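You operate a simulated robot arm through the tools that you are given. There is no shell and no other tool. Be economical: measure what you need, move in short steps, check, and stop when the job is done.

Carry out the task below with a simulated two-armed robot. There is one attempt and no reset: what you move stays moved.

Task
Pick up the short bottle labelled "yellow" from the top of the can bench with one hand, pass it to the other hand and put it on the top of the tote. Set down upright: short bottle.

It is judged by the outcome, as a careful person would: the job done as asked, and still so three seconds after it is handed in. It fails if anything else is knocked over, pushed out of place, dropped, spilled or broken.

Robot
Two 7-joint arms with two-finger parallel grippers on one trunk, on a base that drives. Base frame: it is fixed to the floor where the robot stands at the start and does not move with it; the origin is under the middle of the robot, x ahead of it, y to its left, z up. Lengths are in mm, angles in degrees, forces in N, time in s.
The left shoulder is at the start at [70, 130, 1112], the right one opposite. With the tool pointing down near the work surface each hand reaches from about 100 to 500 mm from the robot's upright axis, wherever it stands, measured 20 degrees to its own side. Places, roughly: top of the tote (22x22 cm) [-3080, -1900, 1160]. Payload 1.57 kg a hand.
The TCP of each hand is the grasp point between the finger pads, 30 mm short of the fingertips. In the tool frame z runs along the fingers and y along their closing line. The gripper opens to 80 mm. The fingers are 17 mm wide and 12 mm thick; the gripper's body (40 by 82 mm) begins 80 mm behind the TCP.
Orientation is that of the tool frame in the base frame, as [roll, pitch, yaw] about the fixed x, y, z axes, in that order (R = Rz(yaw) Ry(pitch) Rx(roll)). With the fingers straight down and closing along the base's y, the tool's x points along the base's -x, its y along +y and its z along -z.

Tools
- The arms move only by the tool jog_arm. It takes "left_commands", "right_commands" or both (then of equal length, played together; a hand with none holds still); each is a list of rows, each a list of 7 numbers: the shift along the tool's x, y, z in units of 400 mm (1.0 is 400 mm), then the turn, a rotation vector about the tool's x, y, z in units of 45 degrees (1.0 is 45 degrees), then the opening, from 0 (shut) to 1 (fully open). In form: [[tx, ty, tz, rx, ry, rz, claw], ...]. A call has 1 to 20 rows; each row is the pose to reach, as a shift and turn from the pose commanded when the call began, along the tool's axes at that moment. A call with a number of a shift or a turn outside -1 to 1 is refused whole. A row lasts 0.2 s, in which the tool goes at most 50 mm and 8.6 degrees; a call with a longer step from one row to the next is refused whole, and so is a gripper value outside its range. A pose out of reach is approached as far as the arm can. The call stops where the force on the tool passes 40 N (or 10 N more than at its start, if that is more) or the arm is blocked; 0.2 s more then pass. The fingers move at their own pace (about 108 mm/s each) and stop on an object; they squeeze with about 32 N. The grip force told is the motor's: it shows also when the fingers shut on nothing. Time passes only in rows, and 0.2 s behind the last, so rows that repeat a pose let the fingers close. It gives the time, the measured TCP pose, the force on the tool (base axes), the opening and the grip force at its end, in the units of the frame above (readings bear some noise), with the torque about the TCP (base axes, N m) and any sound that the robot's microphone picked up, and new pictures: "views" is both (left out), scene, wrist or none (wrist: the cameras of the hands that moved).
- Cameras (640 x 400 px; columns grow to the right, rows downward): "scene" is now at [115.7, 28.6, 1298.6]; the picture's right is [0.41, -0.91, 0.00], its down [-0.79, -0.35, -0.51] and it looks along [0.46, 0.21, -0.86] (base axes); focal length 256 px, centre (320, 200). "left" rides on the left gripper at [72, 7, -122] in its tool frame; the picture's right is [-0.09, 1.00, 0.00], its down [-0.84, -0.08, -0.54] and it looks along [-0.54, -0.05, 0.84] (tool axes); focal length 238 px, centre (320, 200). "right" rides on the right gripper at [72, -7, -122] in its tool frame; the picture's right is [0.09, 1.00, 0.00], its down [-0.84, 0.08, -0.54] and it looks along [-0.54, 0.05, 0.84] (tool axes); focal length 238 px, centre (320, 200). There is no depth. A picture from a camera that has moved, and an enlarged one, comes with that camera's place and axes in the base frame and with its lens. The place of the scene camera against the robot may be out by one fixed shift of up to 12 mm in any direction.
- raise_lower(by): slides the trunk up (or, below 0, down) by that many mm; the arms and the scene camera ride with it, the base frame stays. It gives what a move gives, with no picture.
- drive_base(legs): drives the robot by 1 to 6 legs, each [ahead, left, turn to the left] in mm, mm and degrees, along the robot's own axes; the way and the turn of a leg run together, so that a leg with both is an arc; at most 1500 mm and 180 degrees a leg. The arms and the cameras ride along, it lands a little off, and it stops where it bumps. It gives what a move gives, and a new picture of the scene camera.
- turn_head(pan, tilt): turns the head with the scene camera to pan (to the left, within 86 degrees either way) and tilt (down, from -29 to 69), counted from straight ahead of the robot. It gives what a move gives, and a new picture of the scene camera.
- inspect(camera, box): a new picture of the part [left, top, right, bottom] of that camera's present view, enlarged. No time passes.
- hand_in(): hands the job in; it is judged then, once.

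Work in short steps. Places have to be worked out from the pictures, the camera data and where the tool is seen: move nearer, look again, correct. Check each grasp and each placing, and mend what went wrong. You have 120 turns and 260 pictures in all, those below and enlarged ones among them. Open the grippers and draw the arms clear of the work before you hand the job in, unless the task says otherwise; then end with one line.

The tools are called after "Call:" as name(argument=value, ...) on one line, values as JSON. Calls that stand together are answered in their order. jog_arm: Moves the arms, as the interface text tells. Its arguments: {"type":"object","properties":{"left_commands":{"type":"array","items":{"type":"array","items":{"type":"number"}}},"right_commands":{"type":"array","items":{"type":"array","items":{"type":"number"}}},"views":{"type":"string","enum":["both","scene","wrist","none"]}},"required":[]} The other tools are called the same way: raise_lower (by) slides the trunk up or down; drive_base (legs) drives the base; turn_head (pan, tilt) turns the head that bears the scene camera; inspect (camera, box) takes an enlarged picture of a part of a camera's view; hand_in () hands the job in.

At the start:

```text
time: 0.0
left_tool_pos: [283.7, 337.4, 994.2]
left_tool_rot: [-180.0, 0.1, -179.8]
left_ft_force: [0.3, 0.2, 0.4]
left_moment: [-0.04, -0.02, 0.01]
left_opening: 79.8
left_gripper_force: 0.1
right_tool_pos: [224.0, 32.4, 1011.6]
right_tool_rot: [179.9, 0.0, -179.9]
right_ft_force: [0.2, 0.0, -1.4]
right_moment: [0.04, 0.01, 0.04]
right_opening: 80.3
right_gripper_force: 0.0
trunk travel left (down, up): [-750.0, 190.0]
robot x, y, heading: [0.4, -1.4, -0.2]
head pan, tilt: [24.2, 59.6]
```

scene: 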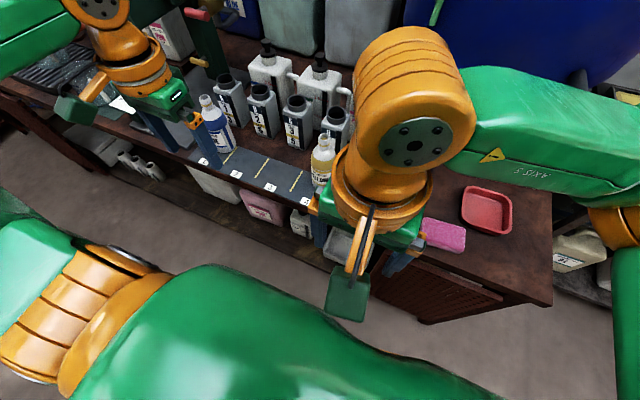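
right: 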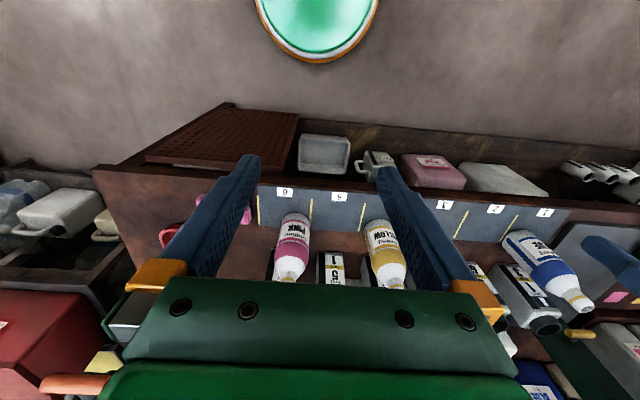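
left: 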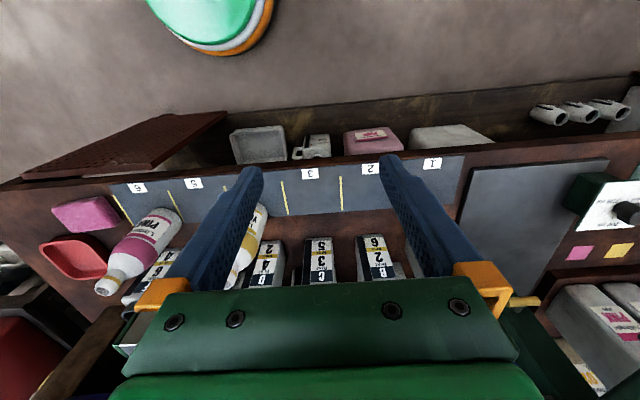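

The right wrist picture shows a pink and a yellow bottle on the bench near slots 4-6. I enlarge this to read the labels.

Call:
inspect(camera="right", box=[240, 160, 600, 340])

Call:
inspect(camera="scene", box=[180, 30, 420, 220])

```text
1.78 times, centred on (420, 250) of right
camera zoom: at [152.9, 24.4, 1133.6], right [-0.09, 1.0, 0.0], down [0.84, 0.08, 0.54], along [0.54, 0.05, -0.84], focal length 424 px, centre (142, 111)
```

zoom: 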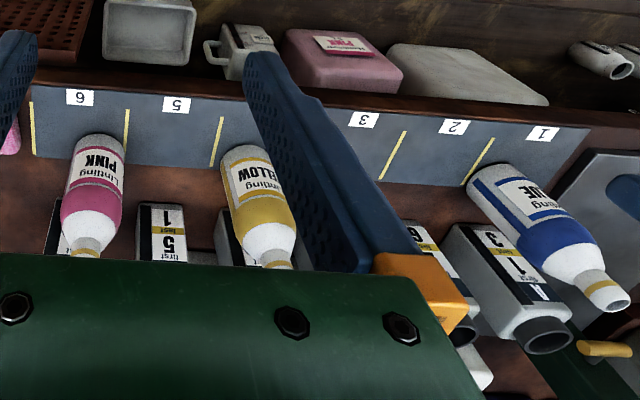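

```text
2.11 times, centred on (300, 125) of scene
camera zoom: at [115.7, 28.6, 1298.6], right [0.41, -0.91, 0.0], down [-0.79, -0.35, -0.51], along [0.46, 0.21, -0.86], focal length 538 px, centre (362, 358)
```

zoom: 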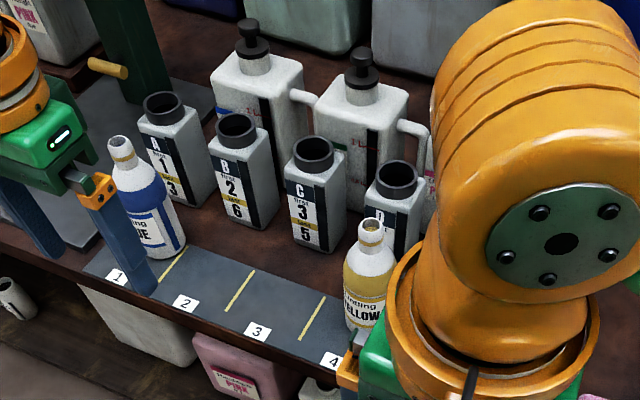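

The wanted bottle ("Linding YELLOW") stands behind slot 4/5, roughly at [540, 210]. I move the right hand off to the right to clear the scene camera's view.

Call:
jog_arm(right_commands=[[0, -0.12, -0.03, 0, 0, 0, 1], [0, -0.24, -0.06, 0, 0, 0, 1], [0, -0.36, -0.1, 0, 0, 0, 1], [0, -0.48, -0.1, 0, 0, 0, 1], [0, -0.6, -0.1, 0, 0, 0, 1]], views="both")

```text
refused: row 3 steps farther than a row can; nothing moved
```

The step was slightly too long, so I repeat the move with smaller ones.

Call:
jog_arm(right_commands=[[0, -0.11, -0.03, 0, 0, 0, 1], [0, -0.22, -0.06, 0, 0, 0, 1], [0, -0.33, -0.09, 0, 0, 0, 1], [0, -0.44, -0.1, 0, 0, 0, 1], [0, -0.55, -0.1, 0, 0, 0, 1]], views="both")

```text
time: 1.2
left_tool_pos: [282.1, 336.0, 995.2]
left_tool_rot: [179.9, 0.1, -179.8]
left_ft_force: [-0.3, 0.2, 0.6]
left_moment: [0.0, -0.02, 0.01]
left_opening: 80.0
left_gripper_force: 0.0
right_tool_pos: [224.8, -193.1, 1051.1]
right_tool_rot: [179.9, 0.0, -179.9]
right_ft_force: [-0.9, -1.0, 0.4]
right_moment: [-0.03, 0.0, 0.01]
right_opening: 80.2
right_gripper_force: 0.1
trunk travel left (down, up): [-750.0, 190.0]
robot x, y, heading: [-0.4, 5.9, -0.1]
head pan, tilt: [24.2, 59.6]
camera scene: at [114.3, 26.2, 1298.8], right [0.41, -0.91, 0.0], down [-0.79, -0.35, -0.51], along [0.46, 0.21, -0.86], focal length 256 px, centre (320, 200)
camera right: at [151.8, -200.9, 1173.8], right [-0.09, 1.0, 0.0], down [0.84, 0.08, 0.54], along [0.54, 0.05, -0.84], focal length 238 px, centre (320, 200)
```

scene: 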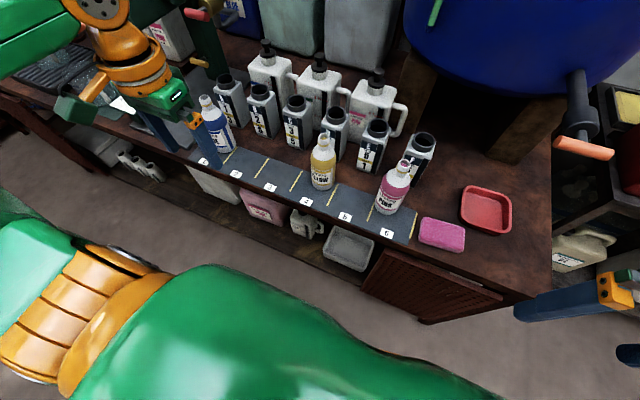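
right: 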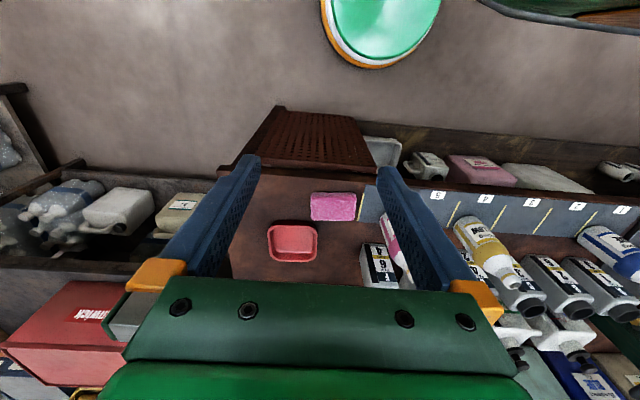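

Yellow is now clear in both views. I enlarge it in each to triangulate.

Call:
inspect(camera="scene", box=[260, 110, 420, 210])

Call:
inspect(camera="right", box=[400, 180, 560, 300])

Call:
inspect(camera="left", box=[120, 160, 360, 310])

```text
4.00 times, centred on (340, 160) of scene
camera zoom: at [114.3, 26.2, 1298.8], right [0.41, -0.91, 0.0], down [-0.79, -0.35, -0.51], along [0.46, 0.21, -0.86], focal length 1022 px, centre (240, 360)
```

zoom: 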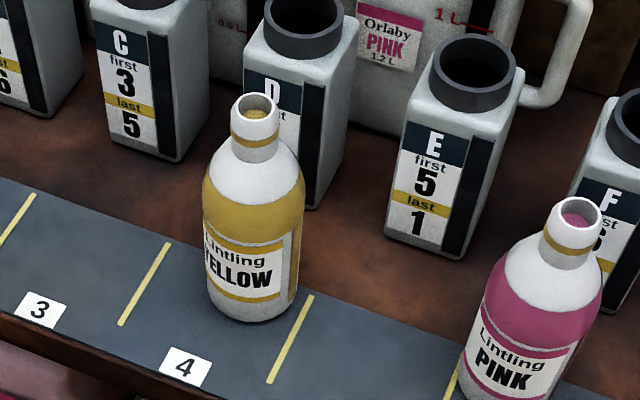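

```text
3.33 times, centred on (480, 240) of right
camera zoom: at [151.8, -200.9, 1173.8], right [-0.09, 1.0, 0.0], down [0.84, 0.08, 0.54], along [0.54, 0.05, -0.84], focal length 794 px, centre (-213, 67)
```

zoom: 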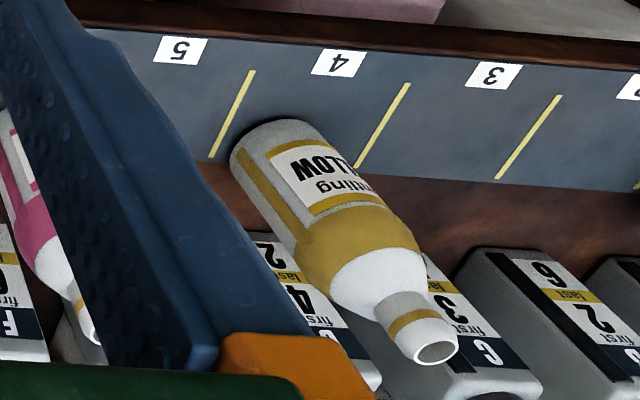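

```text
2.67 times, centred on (240, 235) of left
camera zoom: at [210.0, 341.6, 1117.8], right [0.09, 1.0, 0.0], down [0.84, -0.08, 0.54], along [0.54, -0.05, -0.84], focal length 636 px, centre (533, 107)
```

zoom: 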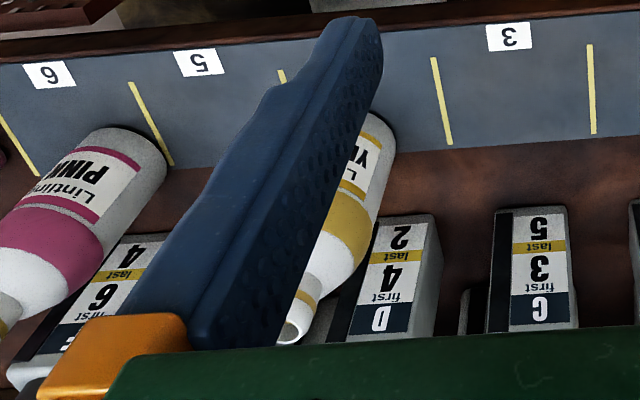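

Triangulating: yellow's mouth is near [475, 179, 899] and its base near z 732. It is about 64 mm wide and open at the top, so it must stay upright. I bring the left hand above it at the present height.

Call:
jog_arm(left_commands=[[-0.08, -0.065, 0, 0, 0, 0, 1], [-0.16, -0.13, 0, 0, 0, 0, 1], [-0.24, -0.195, 0, 0, 0, 0, 1], [-0.32, -0.26, 0, 0, 0, 0, 1], [-0.4, -0.325, 0, 0, 0, 0, 1], [-0.4825, -0.3925, 0, 0, 0, 0, 1], [-0.4825, -0.3925, 0, 0, 0, 0, 1]], views="both")

```text
time: 2.8
left_tool_pos: [438.3, 204.9, 991.5]
left_tool_rot: [180.0, 0.1, -179.9]
left_ft_force: [0.2, 0.1, -0.1]
left_moment: [-0.04, -0.02, -0.03]
left_opening: 80.0
left_gripper_force: 0.1
left hand out of reach, approached as far as the arm can: row 5, 6, 7
right_tool_pos: [225.5, -191.2, 1051.8]
right_tool_rot: [179.9, 0.1, -179.9]
right_ft_force: [-0.2, 0.7, 0.2]
right_moment: [-0.02, 0.0, -0.03]
right_opening: 80.2
right_gripper_force: 0.1
trunk travel left (down, up): [-750.0, 190.0]
robot x, y, heading: [-2.5, -1.3, -0.1]
head pan, tilt: [24.2, 59.6]
camera scene: at [115.6, 28.2, 1298.6], right [0.41, -0.91, 0.0], down [-0.79, -0.35, -0.51], along [0.46, 0.21, -0.86], focal length 256 px, centre (320, 200)
camera left: at [365.2, 210.6, 1113.7], right [0.09, 1.0, 0.0], down [0.84, -0.08, 0.54], along [0.54, -0.05, -0.84], focal length 238 px, centre (320, 200)
```

scene: 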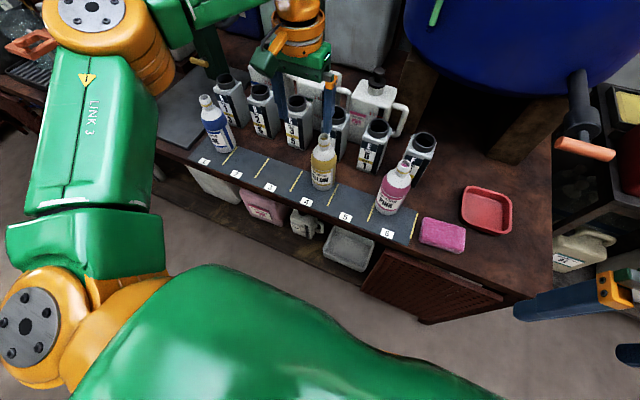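
left: 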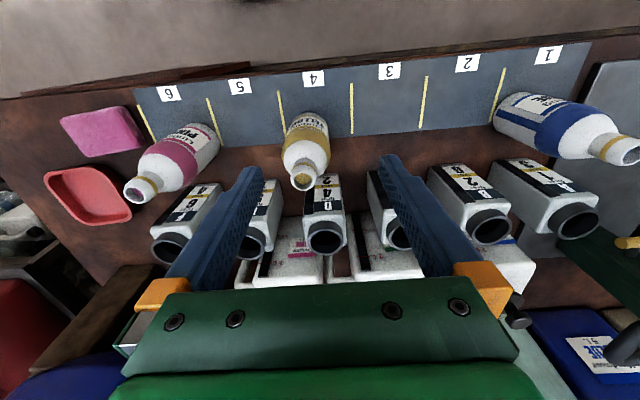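

The left wrist view puts the mouth at about [472, 183], which agrees. It is out of reach by about 45 mm, so I drive ahead 80 mm with the hand still above everything nearby.

Call:
drive_base(legs=[[80, 0, 0]])

```text
time: 3.8
left_tool_pos: [509.1, 204.3, 991.3]
left_tool_rot: [-179.9, 0.3, 180.0]
left_ft_force: [0.5, -0.4, 0.2]
left_moment: [0.01, -0.04, 0.0]
left_opening: 79.9
left_gripper_force: 0.0
right_tool_pos: [299.0, -191.1, 1052.7]
right_tool_rot: [179.9, 0.1, -179.9]
right_ft_force: [0.6, 0.6, 0.6]
right_moment: [-0.01, -0.03, 0.04]
right_opening: 80.1
right_gripper_force: 0.0
trunk travel left (down, up): [-750.0, 190.0]
robot x, y, heading: [73.4, -1.2, -0.2]
head pan, tilt: [24.2, 59.6]
camera scene: at [187.8, 28.5, 1299.0], right [0.41, -0.91, 0.0], down [-0.78, -0.35, -0.51], along [0.47, 0.21, -0.86], focal length 256 px, centre (320, 200)
```

scene: 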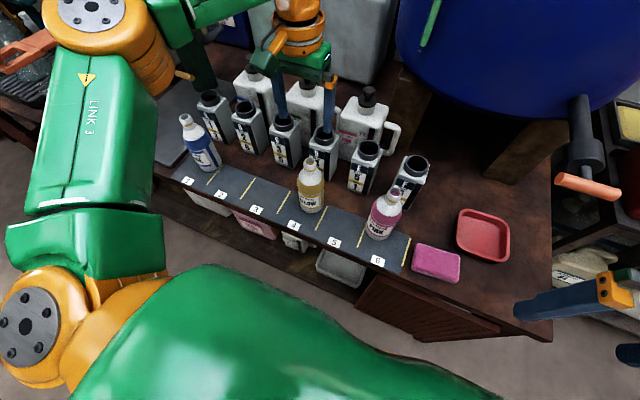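

Now I shift the left hand back and right to centre it over the bottle.

Call:
jog_arm(left_commands=[[0.045, -0.026, 0, 0, 0, 0, 1], [0.09, -0.0525, 0, 0, 0, 0, 1], [0.09, -0.0525, 0, 0, 0, 0, 1]], views="wrist")

```text
time: 4.6
left_tool_pos: [478.4, 182.9, 990.4]
left_tool_rot: [-179.9, 0.0, -179.9]
left_ft_force: [0.6, 0.1, 0.5]
left_moment: [-0.02, 0.01, 0.02]
left_opening: 79.8
left_gripper_force: 0.1
right_tool_pos: [302.5, -190.0, 1051.6]
right_tool_rot: [179.9, -0.1, -180.0]
right_ft_force: [-1.2, 0.1, 0.5]
right_moment: [-0.01, 0.04, 0.0]
right_opening: 80.1
right_gripper_force: 0.0
trunk travel left (down, up): [-750.0, 190.0]
robot x, y, heading: [75.6, 0.8, 0.4]
head pan, tilt: [24.2, 59.6]
camera left: at [407.6, 189.1, 1113.1], right [0.09, 1.0, 0.0], down [0.84, -0.08, 0.54], along [0.54, -0.05, -0.84], focal length 238 px, centre (320, 200)
```

left: 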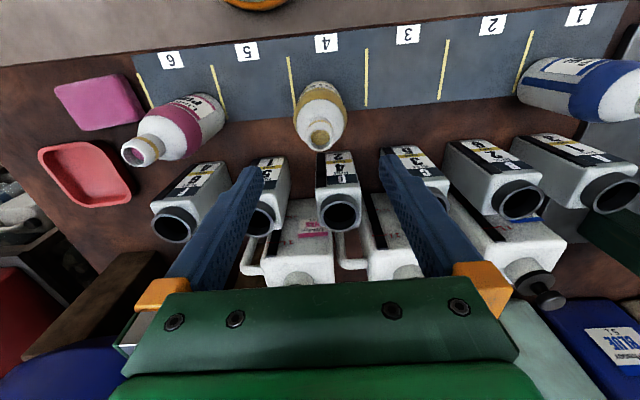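

The mouth projects to [475, 183] and the hand is at [478, 183], so it is well centred. I go down to bring the fingertips to neck level and check the straddle.

Call:
jog_arm(left_commands=[[0.005, 0, 0.08, 0, 0, 0, 1], [0.005, 0, 0.16, 0, 0, 0, 1], [0.005, 0, 0.25, 0, 0, 0, 1], [0.005, 0, 0.25, 0, 0, 0, 1]], views="both")

```text
time: 5.6
left_tool_pos: [477.1, 183.2, 892.6]
left_tool_rot: [-180.0, 0.1, 180.0]
left_ft_force: [-0.6, 0.0, -0.6]
left_moment: [0.02, 0.01, -0.02]
left_opening: 79.9
left_gripper_force: 0.1
right_tool_pos: [301.7, -192.0, 1051.9]
right_tool_rot: [180.0, 0.0, -180.0]
right_ft_force: [0.1, 1.1, -0.4]
right_moment: [-0.02, -0.01, -0.02]
right_opening: 80.2
right_gripper_force: 0.0
trunk travel left (down, up): [-750.0, 190.0]
robot x, y, heading: [75.9, 0.0, 0.1]
head pan, tilt: [24.2, 59.6]
camera scene: at [191.9, 28.5, 1298.7], right [0.41, -0.91, 0.0], down [-0.79, -0.35, -0.51], along [0.46, 0.21, -0.86], focal length 256 px, centre (320, 200)
camera left: at [405.9, 190.3, 1014.6], right [0.09, 1.0, 0.0], down [0.84, -0.08, 0.54], along [0.54, -0.05, -0.84], focal length 238 px, centre (320, 200)
```

scene: 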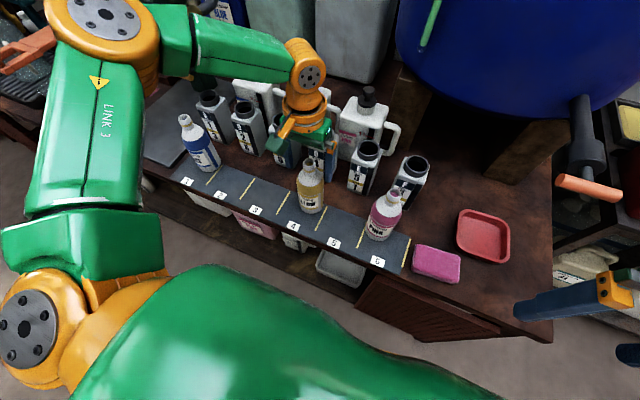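
left: 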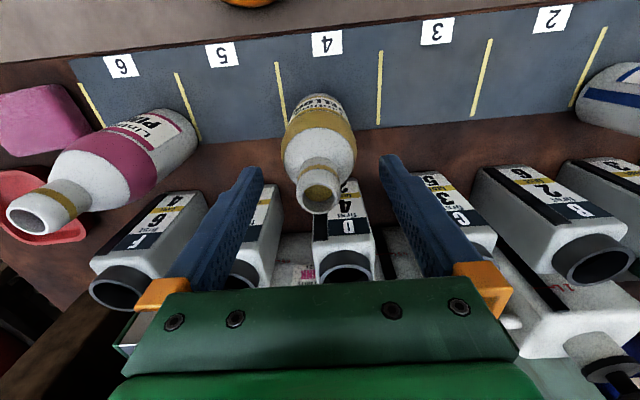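

The wrist views triangulate the mouth at [472, 183, 909], which lies between the pads. I check with an enlarged scene view.

Call:
inspect(camera="scene", box=[240, 90, 400, 220])

```text
3.08 times, centred on (320, 155) of scene
camera zoom: at [191.9, 28.5, 1298.7], right [0.41, -0.91, 0.0], down [-0.79, -0.35, -0.51], along [0.46, 0.21, -0.86], focal length 786 px, centre (320, 338)
```

zoom: 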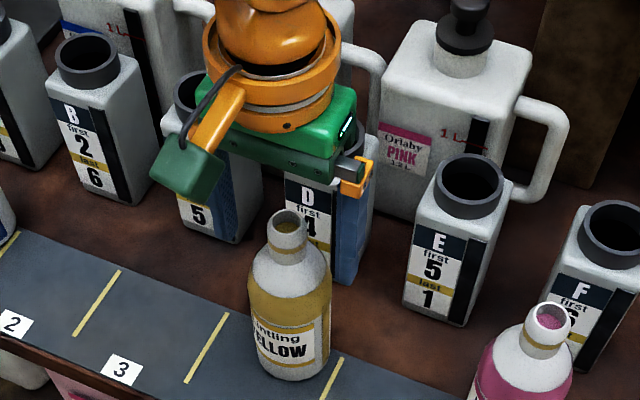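

Projection confirms that the bottle is between the fingers. I descend 50 mm to TCP z≈842, which leaves the palm about 14 mm above the mouth, then close slowly.

Call:
jog_arm(left_commands=[[0.01, 0, 0.06, 0, 0, 0, 1], [0.01, 0, 0.1265, 0, 0, 0, 1], [0.01, 0, 0.1265, 0, 0, 0, 1]], views="wrist")

```text
time: 6.4
left_tool_pos: [463.9, 189.6, 849.6]
left_tool_rot: [-179.9, 0.1, -179.8]
left_ft_force: [0.6, -1.0, 0.4]
left_moment: [-0.04, 0.0, 0.01]
left_opening: 80.0
left_gripper_force: 0.1
left hand out of reach, approached as far as the arm can: row 2, 3
right_tool_pos: [302.0, -190.9, 1051.8]
right_tool_rot: [-180.0, 0.0, 180.0]
right_ft_force: [-0.4, -0.4, 0.3]
right_moment: [0.0, 0.01, 0.0]
right_opening: 80.0
right_gripper_force: 0.1
trunk travel left (down, up): [-750.0, 190.0]
robot x, y, heading: [78.9, -0.4, 0.2]
head pan, tilt: [24.2, 59.6]
camera left: at [392.0, 195.9, 972.0], right [0.09, 1.0, 0.0], down [0.84, -0.08, 0.54], along [0.54, -0.05, -0.84], focal length 238 px, centre (320, 200)
```

left: 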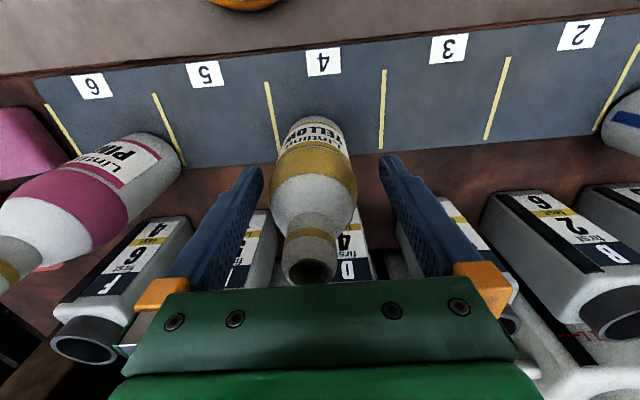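

The arm ran short of reach and drifted 10 mm in x, still with no contact. I raise the hand 100 mm, re-centre it, and will then descend with the trunk.

Call:
jog_arm(left_commands=[[0, 0, -0.1, 0, 0, 0, 1], [-0.01, -0.008, -0.2, 0, 0, 0, 1], [-0.023, -0.016, -0.28, 0, 0, 0, 1], [-0.023, -0.016, -0.28, 0, 0, 0, 1]], views="none")

```text
time: 7.4
left_tool_pos: [473.3, 181.4, 960.8]
left_tool_rot: [180.0, 0.1, 180.0]
left_ft_force: [0.5, 0.1, 0.6]
left_moment: [-0.04, 0.02, 0.02]
left_opening: 79.8
left_gripper_force: 0.1
right_tool_pos: [301.5, -189.9, 1051.3]
right_tool_rot: [180.0, -0.1, -180.0]
right_ft_force: [0.2, -0.2, 0.7]
right_moment: [-0.01, -0.05, 0.0]
right_opening: 80.1
right_gripper_force: 0.1
trunk travel left (down, up): [-750.0, 190.0]
robot x, y, heading: [74.7, 0.9, -0.0]
head pan, tilt: [24.2, 59.6]
```

The hand is now at [473, 181, 961]. I lower the trunk 119 mm to bring the TCP to about 842. The right hand at z 1051 has ample clearance, ending near 932 beside the bench.

Call:
raise_lower(by=-60)

Call:
inspect(camera="left", box=[0, 0, 640, 400])

Call:
inspect(camera="right", box=[0, 0, 640, 400])

```text
time: 8.4
left_tool_pos: [473.3, 182.6, 901.1]
left_tool_rot: [-179.9, 0.1, -180.0]
left_ft_force: [0.1, -0.5, 0.1]
left_moment: [0.0, 0.0, 0.05]
left_opening: 80.0
left_gripper_force: 0.0
right_tool_pos: [301.8, -190.7, 991.7]
right_tool_rot: [-179.9, 0.0, 180.0]
right_ft_force: [-0.4, 0.9, 0.1]
right_moment: [0.0, 0.01, -0.02]
right_opening: 80.1
right_gripper_force: 0.1
trunk travel left (down, up): [-690.0, 250.0]
robot x, y, heading: [79.2, 0.8, -0.0]
head pan, tilt: [24.2, 59.6]
```

```text
1.00 times, centred on (320, 200) of left (not enlarged: the box is as wide or as high as the picture)
camera zoom: at [402.7, 188.0, 1023.0], right [0.09, 1.0, 0.0], down [0.84, -0.08, 0.54], along [0.54, -0.05, -0.84], focal length 238 px, centre (320, 200)
```

zoom: 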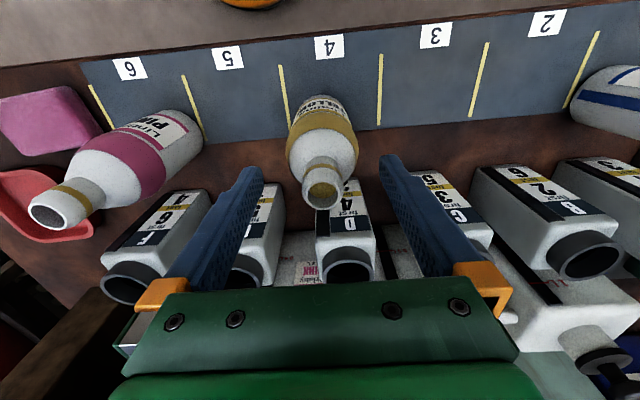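

```text
1.00 times, centred on (320, 200) of right (not enlarged: the box is as wide or as high as the picture)
camera zoom: at [229.6, -198.5, 1114.0], right [-0.09, 1.0, 0.0], down [0.84, 0.08, 0.54], along [0.54, 0.05, -0.84], focal length 238 px, centre (320, 200)
```

zoom: 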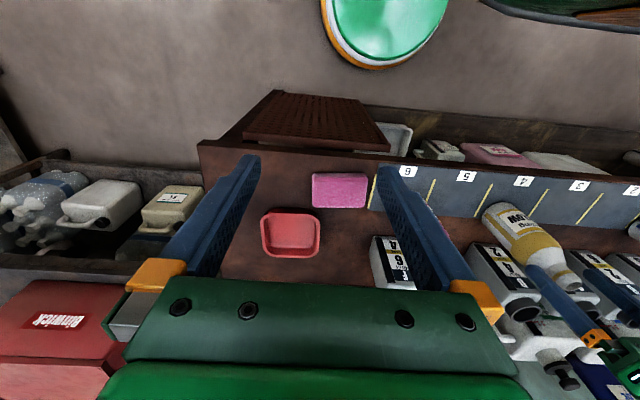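

The mouth is at about [470, 183], centred between the fingers, so I lower the remaining 58 mm.

Call:
raise_lower(by=-58)

Call:
inspect(camera="left", box=[160, 60, 480, 320])

Call:
inspect(camera="scene", box=[200, 60, 440, 220])

```text
time: 9.4
left_tool_pos: [475.6, 181.4, 842.0]
left_tool_rot: [-179.9, 0.2, -179.9]
left_ft_force: [0.3, -0.5, -0.4]
left_moment: [0.0, 0.04, 0.02]
left_opening: 80.0
left_gripper_force: 0.2
right_tool_pos: [303.0, -190.8, 934.0]
right_tool_rot: [180.0, 0.0, -179.9]
right_ft_force: [0.0, 0.0, -0.4]
right_moment: [0.02, 0.0, 0.02]
right_opening: 80.0
right_gripper_force: 0.0
trunk travel left (down, up): [-632.0, 308.0]
robot x, y, heading: [77.6, 3.3, -0.1]
head pan, tilt: [24.2, 59.6]
```

```text
1.54 times, centred on (320, 190) of left
camera zoom: at [402.7, 188.0, 965.0], right [0.09, 1.0, 0.0], down [0.84, -0.08, 0.54], along [0.54, -0.05, -0.84], focal length 367 px, centre (320, 215)
```

zoom: 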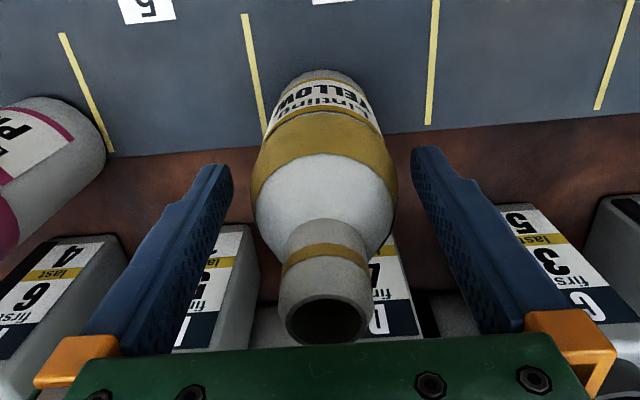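

```text
2.50 times, centred on (320, 140) of scene
camera zoom: at [192.0, 28.5, 1180.6], right [0.41, -0.91, 0.0], down [-0.79, -0.35, -0.51], along [0.46, 0.21, -0.86], focal length 639 px, centre (320, 350)
```

zoom: 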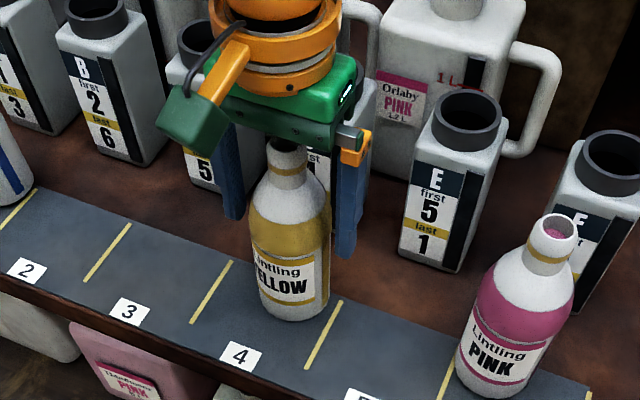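

The straddle is clean. I close the left gripper in place.

Call:
jog_arm(left_commands=[[0.005, 0, 0, 0, 0, 0, 0.85], [0.005, 0, 0, 0, 0, 0, 0.7], [0.005, 0, 0, 0, 0, 0, 0.5], [0.005, 0, 0, 0, 0, 0, 0.5], [0.005, 0, 0, 0, 0, 0, 0.5]], views="both")

```text
time: 10.6
left_tool_pos: [472.5, 180.7, 842.8]
left_tool_rot: [-179.8, 0.0, -179.9]
left_ft_force: [2.6, 1.7, 4.2]
left_moment: [-0.02, -0.32, 0.08]
left_opening: 61.1
left_gripper_force: 32.3
right_tool_pos: [301.6, -190.6, 933.5]
right_tool_rot: [-180.0, 0.0, 180.0]
right_ft_force: [-0.2, -0.7, -0.3]
right_moment: [0.03, 0.01, -0.02]
right_opening: 80.0
right_gripper_force: 0.1
trunk travel left (down, up): [-632.0, 308.0]
robot x, y, heading: [78.0, -0.3, -0.0]
head pan, tilt: [24.2, 59.6]
camera scene: at [192.0, 28.8, 1180.7], right [0.41, -0.91, 0.0], down [-0.79, -0.35, -0.51], along [0.46, 0.21, -0.86], focal length 256 px, centre (320, 200)
camera left: at [400.8, 187.8, 965.2], right [0.09, 1.0, 0.0], down [0.84, -0.08, 0.54], along [0.54, -0.05, -0.84], focal length 238 px, centre (320, 200)
```

scene: 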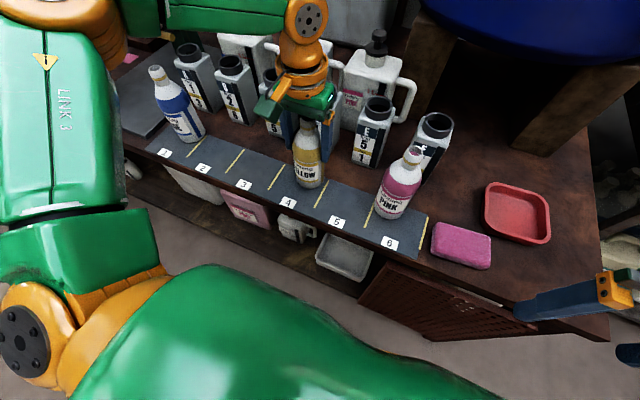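
left: 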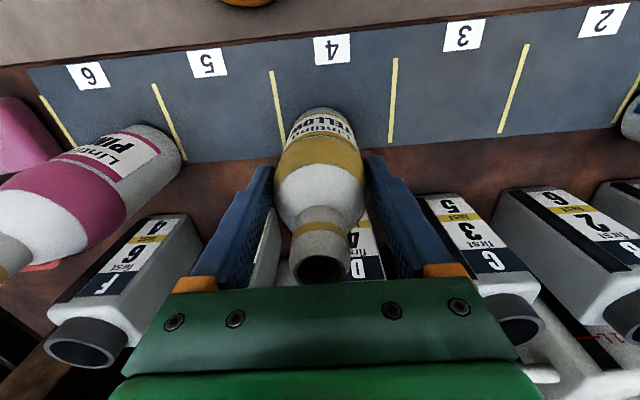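

The fingers stopped at 61 mm with 32 N on the bottle. I lift 40 mm with the trunk to test the grip.

Call:
raise_lower(by=40)

Call:
inspect(camera="left", box=[160, 60, 480, 320])

Call:
inspect(camera="scene", box=[200, 60, 440, 220])

```text
time: 11.4
left_tool_pos: [473.7, 181.8, 882.1]
left_tool_rot: [-179.9, 0.0, 180.0]
left_ft_force: [-0.7, 0.6, -3.7]
left_moment: [-0.01, 0.03, 0.01]
left_opening: 60.9
left_gripper_force: 31.8
right_tool_pos: [302.3, -189.5, 974.5]
right_tool_rot: [180.0, -0.1, 180.0]
right_ft_force: [-1.1, 0.3, 0.3]
right_moment: [-0.02, -0.01, 0.02]
right_opening: 80.1
right_gripper_force: 0.1
trunk travel left (down, up): [-672.0, 268.0]
robot x, y, heading: [73.6, -2.8, -0.0]
head pan, tilt: [24.2, 59.6]
```

```text
1.54 times, centred on (320, 190) of left
camera zoom: at [401.7, 187.8, 1004.7], right [0.09, 1.0, 0.0], down [0.84, -0.08, 0.54], along [0.54, -0.05, -0.84], focal length 367 px, centre (320, 215)
```

zoom: 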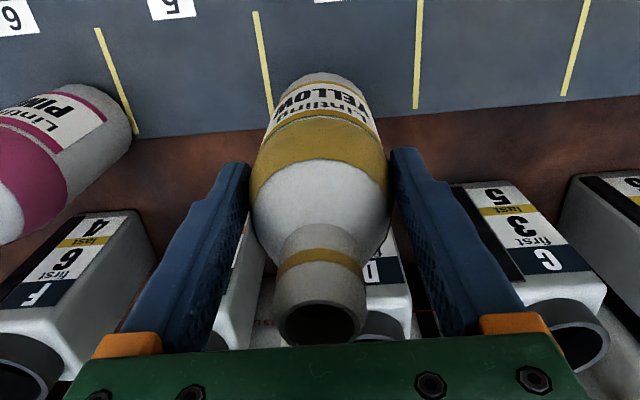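

```text
2.50 times, centred on (320, 140) of scene
camera zoom: at [193.2, 28.8, 1220.6], right [0.41, -0.91, 0.0], down [-0.79, -0.35, -0.51], along [0.46, 0.21, -0.86], focal length 639 px, centre (320, 350)
```

zoom: 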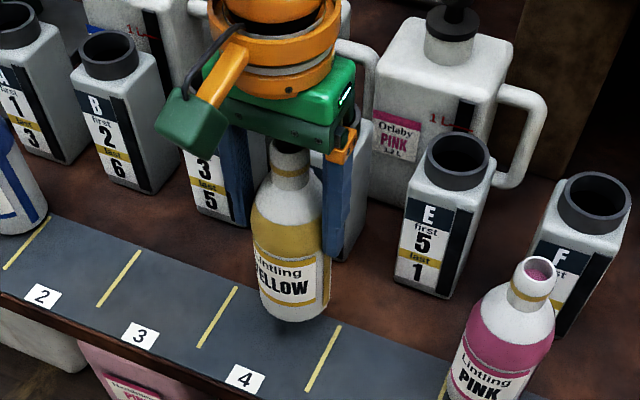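

The bottle is held steady and upright at about 0.4 kg. I raise the trunk further and then back away from the bench.

Call:
raise_lower(by=170)

Call:
drive_base(legs=[[-450, 0, 0]])

```text
time: 13.4
left_tool_pos: [473.0, 181.3, 1051.7]
left_tool_rot: [-179.9, 0.1, -179.9]
left_ft_force: [0.1, 0.6, -2.9]
left_moment: [0.0, 0.02, 0.0]
left_opening: 61.2
left_gripper_force: 32.2
right_tool_pos: [302.7, -190.0, 1144.0]
right_tool_rot: [180.0, 0.0, -180.0]
right_ft_force: [0.2, -0.1, 0.4]
right_moment: [0.02, -0.03, 0.0]
right_opening: 80.2
right_gripper_force: 0.0
trunk travel left (down, up): [-842.0, 98.0]
robot x, y, heading: [73.9, 0.4, -0.1]
head pan, tilt: [24.2, 59.6]
```

```text
time: 16.1
left_tool_pos: [19.1, 182.9, 1051.8]
left_tool_rot: [-180.0, -0.1, -179.6]
left_ft_force: [0.7, 0.2, -3.4]
left_moment: [-0.04, 0.07, 0.0]
left_opening: 61.5
left_gripper_force: 31.6
right_tool_pos: [-149.0, -190.8, 1143.4]
right_tool_rot: [179.9, 0.0, -179.7]
right_ft_force: [0.5, 0.0, 0.0]
right_moment: [0.02, 0.01, -0.04]
right_opening: 79.8
right_gripper_force: 0.0
trunk travel left (down, up): [-842.0, 98.0]
robot x, y, heading: [-377.7, 4.2, 0.3]
head pan, tilt: [24.2, 59.6]
camera scene: at [-259.4, 28.4, 1390.3], right [0.41, -0.91, 0.0], down [-0.79, -0.36, -0.5], along [0.46, 0.21, -0.86], focal length 256 px, centre (320, 200)
```

scene: 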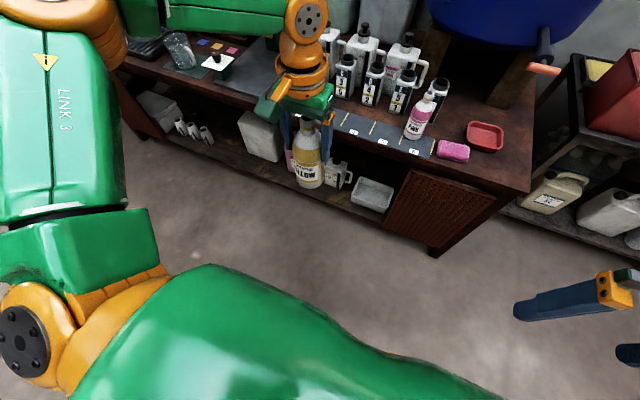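

The bottle is clear of the bench. Before planning the handover I look around toward the tote, which lies behind and to the right.

Call:
turn_head(pan=-86, tilt=15)

Call:
turn_head(pan=86, tilt=15)

```text
time: 18.0
left_tool_pos: [17.5, 183.5, 1052.0]
left_tool_rot: [-179.9, 0.1, -179.5]
left_ft_force: [0.1, -0.2, -3.3]
left_moment: [0.0, 0.02, -0.02]
left_opening: 61.2
left_gripper_force: 32.0
right_tool_pos: [-151.1, -191.1, 1143.4]
right_tool_rot: [-180.0, -0.1, -179.7]
right_ft_force: [0.1, -0.6, 0.7]
right_moment: [0.0, 0.04, 0.0]
right_opening: 80.1
right_gripper_force: 0.1
trunk travel left (down, up): [-842.0, 98.0]
robot x, y, heading: [-378.8, -2.1, 0.2]
head pan, tilt: [-85.9, 15.0]
camera scene: at [-315.3, -92.6, 1456.4], right [-1.0, -0.08, 0.0], down [-0.02, 0.26, -0.97], along [0.07, -0.96, -0.26], focal length 256 px, centre (320, 200)
```

scene: 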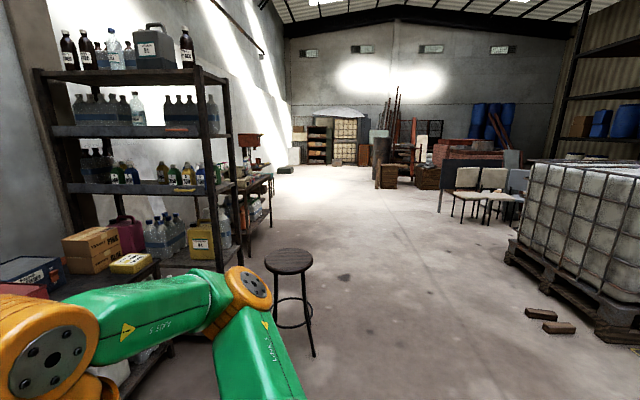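

```text
time: 20.6
left_tool_pos: [17.3, 183.0, 1052.6]
left_tool_rot: [-179.9, -0.1, -179.6]
left_ft_force: [0.0, -0.1, -3.6]
left_moment: [-0.02, 0.01, -0.03]
left_opening: 61.3
left_gripper_force: 31.9
right_tool_pos: [-151.8, -190.0, 1143.9]
right_tool_rot: [180.0, 0.0, -179.7]
right_ft_force: [-0.2, -0.7, 0.3]
right_moment: [0.01, 0.01, 0.02]
right_opening: 80.0
right_gripper_force: 0.1
trunk travel left (down, up): [-842.0, 98.0]
robot x, y, heading: [-376.2, -0.7, 0.2]
head pan, tilt: [85.9, 15.0]
camera scene: at [-316.4, 93.7, 1456.3], right [1.0, -0.07, 0.0], down [-0.02, -0.26, -0.97], along [0.06, 0.96, -0.26], focal length 256 px, centre (320, 200)
```

scene: 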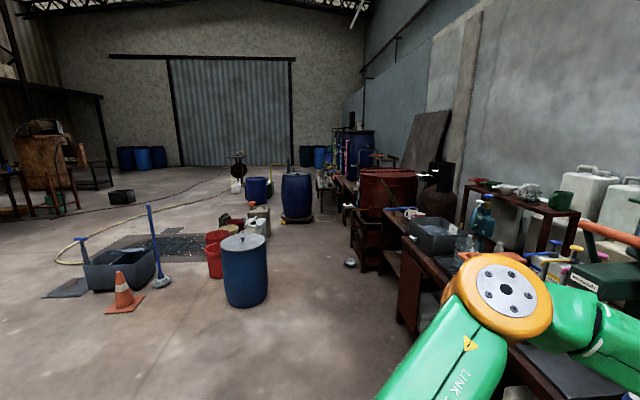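

The area around the robot is free apart from a stool at about [-100, -1470]. I back up a little and turn right in two legs to face the tote.

Call:
drive_base(legs=[[-250, 0, 0], [0, 0, -145]])

Call:
turn_head(pan=0, tilt=15)

```text
time: 21.9
left_tool_pos: [-102.9, 182.1, 1050.4]
left_tool_rot: [-179.9, -0.3, -179.5]
left_ft_force: [0.3, -0.5, -3.7]
left_moment: [-0.02, 0.05, 0.04]
left_opening: 61.1
left_gripper_force: 31.7
right_tool_pos: [-271.1, -191.0, 1140.9]
right_tool_rot: [180.0, -0.3, -179.6]
right_ft_force: [0.2, -0.3, -0.1]
right_moment: [0.03, 0.02, -0.04]
right_opening: 79.8
right_gripper_force: 0.1
trunk travel left (down, up): [-842.0, 98.0]
robot x, y, heading: [-505.0, -1.5, 0.5]
head pan, tilt: [85.9, 15.0]
stopped in leg 1: the robot was blocked; the commanded pose is now the measured one
camera scene: at [-436.1, 93.2, 1455.9], right [1.0, -0.07, -0.01], down [-0.02, -0.26, -0.97], along [0.06, 0.96, -0.26], focal length 256 px, centre (320, 200)
```

scene: 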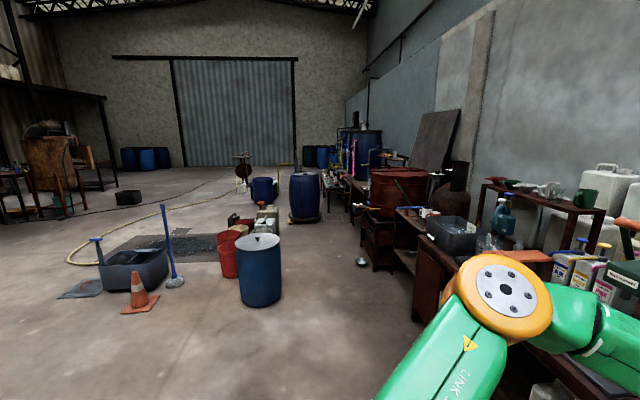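

```text
time: 23.5
left_tool_pos: [-109.3, 182.2, 1052.4]
left_tool_rot: [-180.0, 0.2, -179.6]
left_ft_force: [-0.1, 0.9, -3.1]
left_moment: [0.0, 0.05, 0.02]
left_opening: 61.0
left_gripper_force: 32.0
right_tool_pos: [-277.3, -190.8, 1143.0]
right_tool_rot: [-179.9, 0.0, -179.7]
right_ft_force: [-0.5, 0.1, 0.2]
right_moment: [-0.02, -0.01, -0.03]
right_opening: 79.8
right_gripper_force: 0.1
trunk travel left (down, up): [-842.0, 98.0]
robot x, y, heading: [-504.8, 0.4, 0.4]
head pan, tilt: [0.0, 15.0]
camera scene: at [-356.5, 0.5, 1456.3], right [0.01, -1.0, 0.0], down [-0.26, 0.0, -0.97], along [0.97, 0.01, -0.26], focal length 256 px, centre (320, 200)
```

scene: 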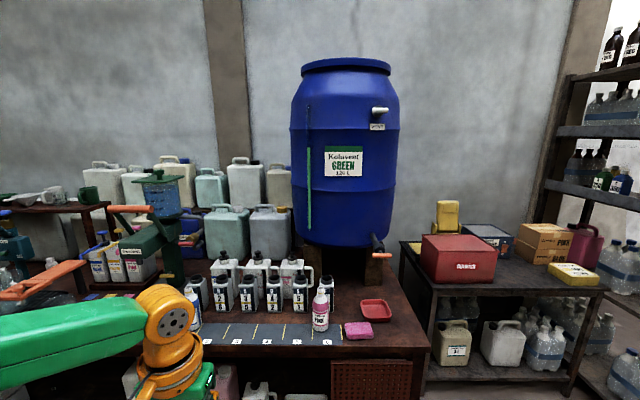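

I bumped something behind the robot, so I move ahead 130 mm and then turn right part-way to see what it is.

Call:
drive_base(legs=[[130, 0, 0], [0, 0, -70]])

Call:
turn_head(pan=-86, tilt=35)

```text
time: 27.8
left_tool_pos: [-66.1, -310.1, 1053.0]
left_tool_rot: [-180.0, 0.1, 110.5]
left_ft_force: [0.4, 0.6, -3.8]
left_moment: [0.04, 0.0, -0.02]
left_opening: 61.0
left_gripper_force: 32.0
right_tool_pos: [-474.4, -279.4, 1142.9]
right_tool_rot: [179.9, 0.0, 110.4]
right_ft_force: [0.7, -0.1, -0.3]
right_moment: [0.0, -0.02, 0.01]
right_opening: 80.0
right_gripper_force: 0.1
trunk travel left (down, up): [-842.0, 98.0]
robot x, y, heading: [-376.1, 1.1, -69.5]
head pan, tilt: [0.0, 15.0]
camera scene: at [-319.3, -135.3, 1456.3], right [-0.94, -0.35, 0.0], down [-0.09, 0.24, -0.97], along [0.34, -0.9, -0.26], focal length 256 px, centre (320, 200)
```

scene: 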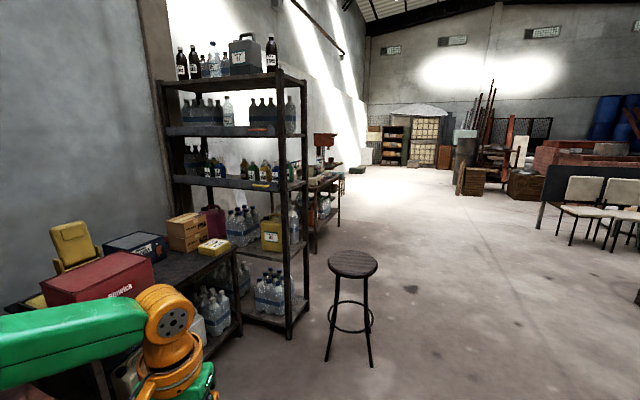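

```text
time: 29.4
left_tool_pos: [-65.4, -308.7, 1052.4]
left_tool_rot: [-180.0, 0.0, 110.5]
left_ft_force: [-0.2, -0.5, -3.9]
left_moment: [0.0, -0.01, 0.01]
left_opening: 61.0
left_gripper_force: 31.9
right_tool_pos: [-474.3, -279.9, 1143.8]
right_tool_rot: [179.9, 0.0, 110.5]
right_ft_force: [0.2, -0.3, 0.0]
right_moment: [0.01, -0.02, -0.01]
right_opening: 80.1
right_gripper_force: 0.1
trunk travel left (down, up): [-842.0, 98.0]
robot x, y, heading: [-374.0, -0.7, -69.5]
head pan, tilt: [-85.9, 35.0]
camera scene: at [-432.5, -84.6, 1424.4], right [-0.42, 0.91, 0.0], down [0.52, 0.24, -0.82], along [-0.75, -0.34, -0.57], focal length 256 px, centre (320, 200)
```

scene: 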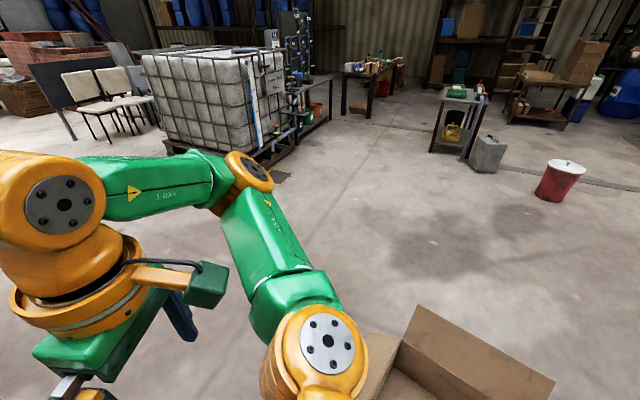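

The bump was an open cardboard box on the floor. The tote is evidently the white caged IBC, so I enlarge it.

Call:
inspect(camera="scene", box=[120, 10, 360, 160])

Call:
inspect(camera="scene", box=[340, 280, 640, 400])

```text
2.67 times, centred on (240, 85) of scene
camera zoom: at [-432.5, -84.6, 1424.4], right [-0.42, 0.91, 0.0], down [0.52, 0.24, -0.82], along [-0.75, -0.34, -0.57], focal length 682 px, centre (533, 507)
```

zoom: 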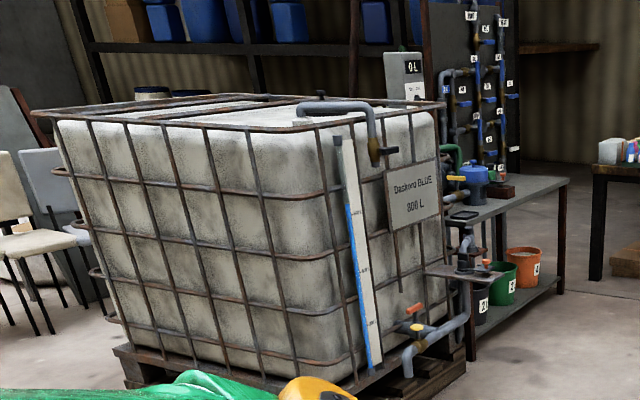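

```text
2.13 times, centred on (490, 340) of scene
camera zoom: at [-432.5, -84.6, 1424.4], right [-0.42, 0.91, 0.0], down [0.52, 0.24, -0.82], along [-0.75, -0.34, -0.57], focal length 545 px, centre (-43, -99)
```

zoom: 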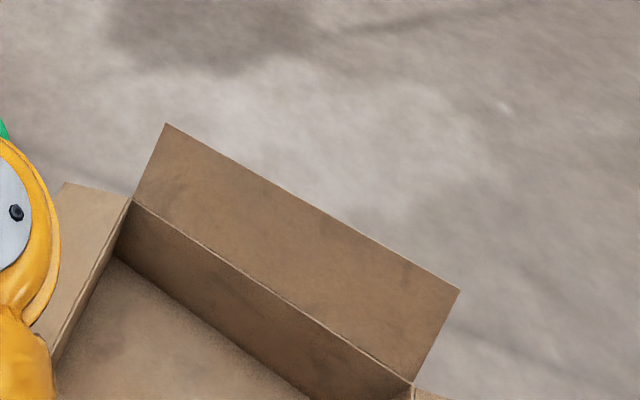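

The target, [-3080, -1900], is the middle of the tote's top by the edge on its label side (facing +y). I drive around the box to a viewpoint near [-2400, -800], facing the tote.

Call:
drive_base(legs=[[0, 0, -50.5], [433, 250, 0], [660, -770, 0], [660, -770, 0]])

Call:
turn_head(pan=0, tilt=20)

```text
time: 44.4
left_tool_pos: [-2433.7, -1283.4, 1053.7]
left_tool_rot: [-179.9, 0.1, 60.0]
left_ft_force: [-0.1, -0.7, -4.1]
left_moment: [0.02, 0.02, 0.01]
left_opening: 60.5
left_gripper_force: 32.0
right_tool_pos: [-2671.3, -950.4, 1143.0]
right_tool_rot: [179.9, 0.0, 59.9]
right_ft_force: [1.0, 0.4, -0.1]
right_moment: [-0.03, 0.01, -0.02]
right_opening: 79.9
right_gripper_force: 0.1
trunk travel left (down, up): [-842.0, 98.0]
robot x, y, heading: [-2389.5, -850.0, -120.2]
head pan, tilt: [-85.9, 35.0]
camera scene: at [-2492.2, -853.8, 1424.5], right [0.44, 0.9, 0.0], down [0.51, -0.25, -0.82], along [-0.74, 0.36, -0.57], focal length 256 px, centre (320, 200)
```

scene: 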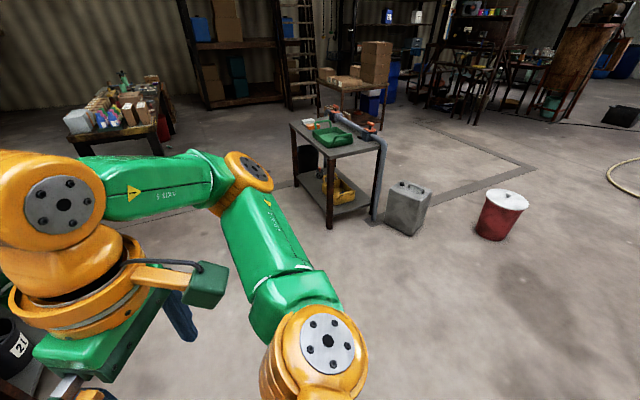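

```text
time: 46.0
left_tool_pos: [-2435.0, -1283.0, 1052.7]
left_tool_rot: [-179.9, -0.1, 59.9]
left_ft_force: [-0.5, -0.4, -2.8]
left_moment: [0.04, 0.0, 0.03]
left_opening: 60.8
left_gripper_force: 32.3
right_tool_pos: [-2672.0, -949.6, 1142.9]
right_tool_rot: [-179.9, 0.0, 59.9]
right_ft_force: [-0.1, -0.8, 0.4]
right_moment: [0.01, -0.01, 0.01]
right_opening: 80.0
right_gripper_force: 0.0
trunk travel left (down, up): [-842.0, 98.0]
robot x, y, heading: [-2391.6, -849.4, -120.2]
head pan, tilt: [0.0, 20.0]
camera scene: at [-2461.0, -973.2, 1448.1], right [-0.86, 0.5, 0.0], down [0.17, 0.3, -0.94], along [-0.47, -0.81, -0.34], focal length 256 px, centre (320, 200)
```

scene: 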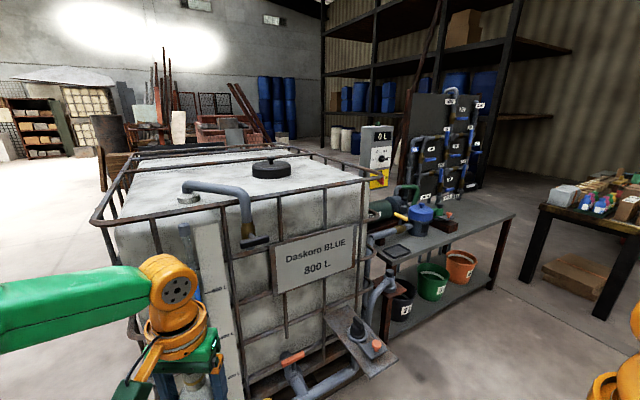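

Now I see the tote top well. The target projects to about (335, 175), on the flat top between the pipe, the lid and the corner. I enlarge that area.

Call:
inspect(camera="scene", box=[80, 120, 420, 320])

```text
1.88 times, centred on (250, 220) of scene
camera zoom: at [-2461.0, -973.2, 1448.1], right [-0.86, 0.5, 0.0], down [0.17, 0.3, -0.94], along [-0.47, -0.81, -0.34], focal length 481 px, centre (452, 162)
```

zoom: 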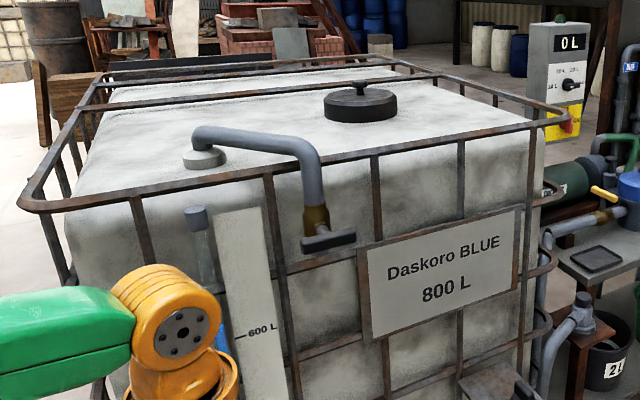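

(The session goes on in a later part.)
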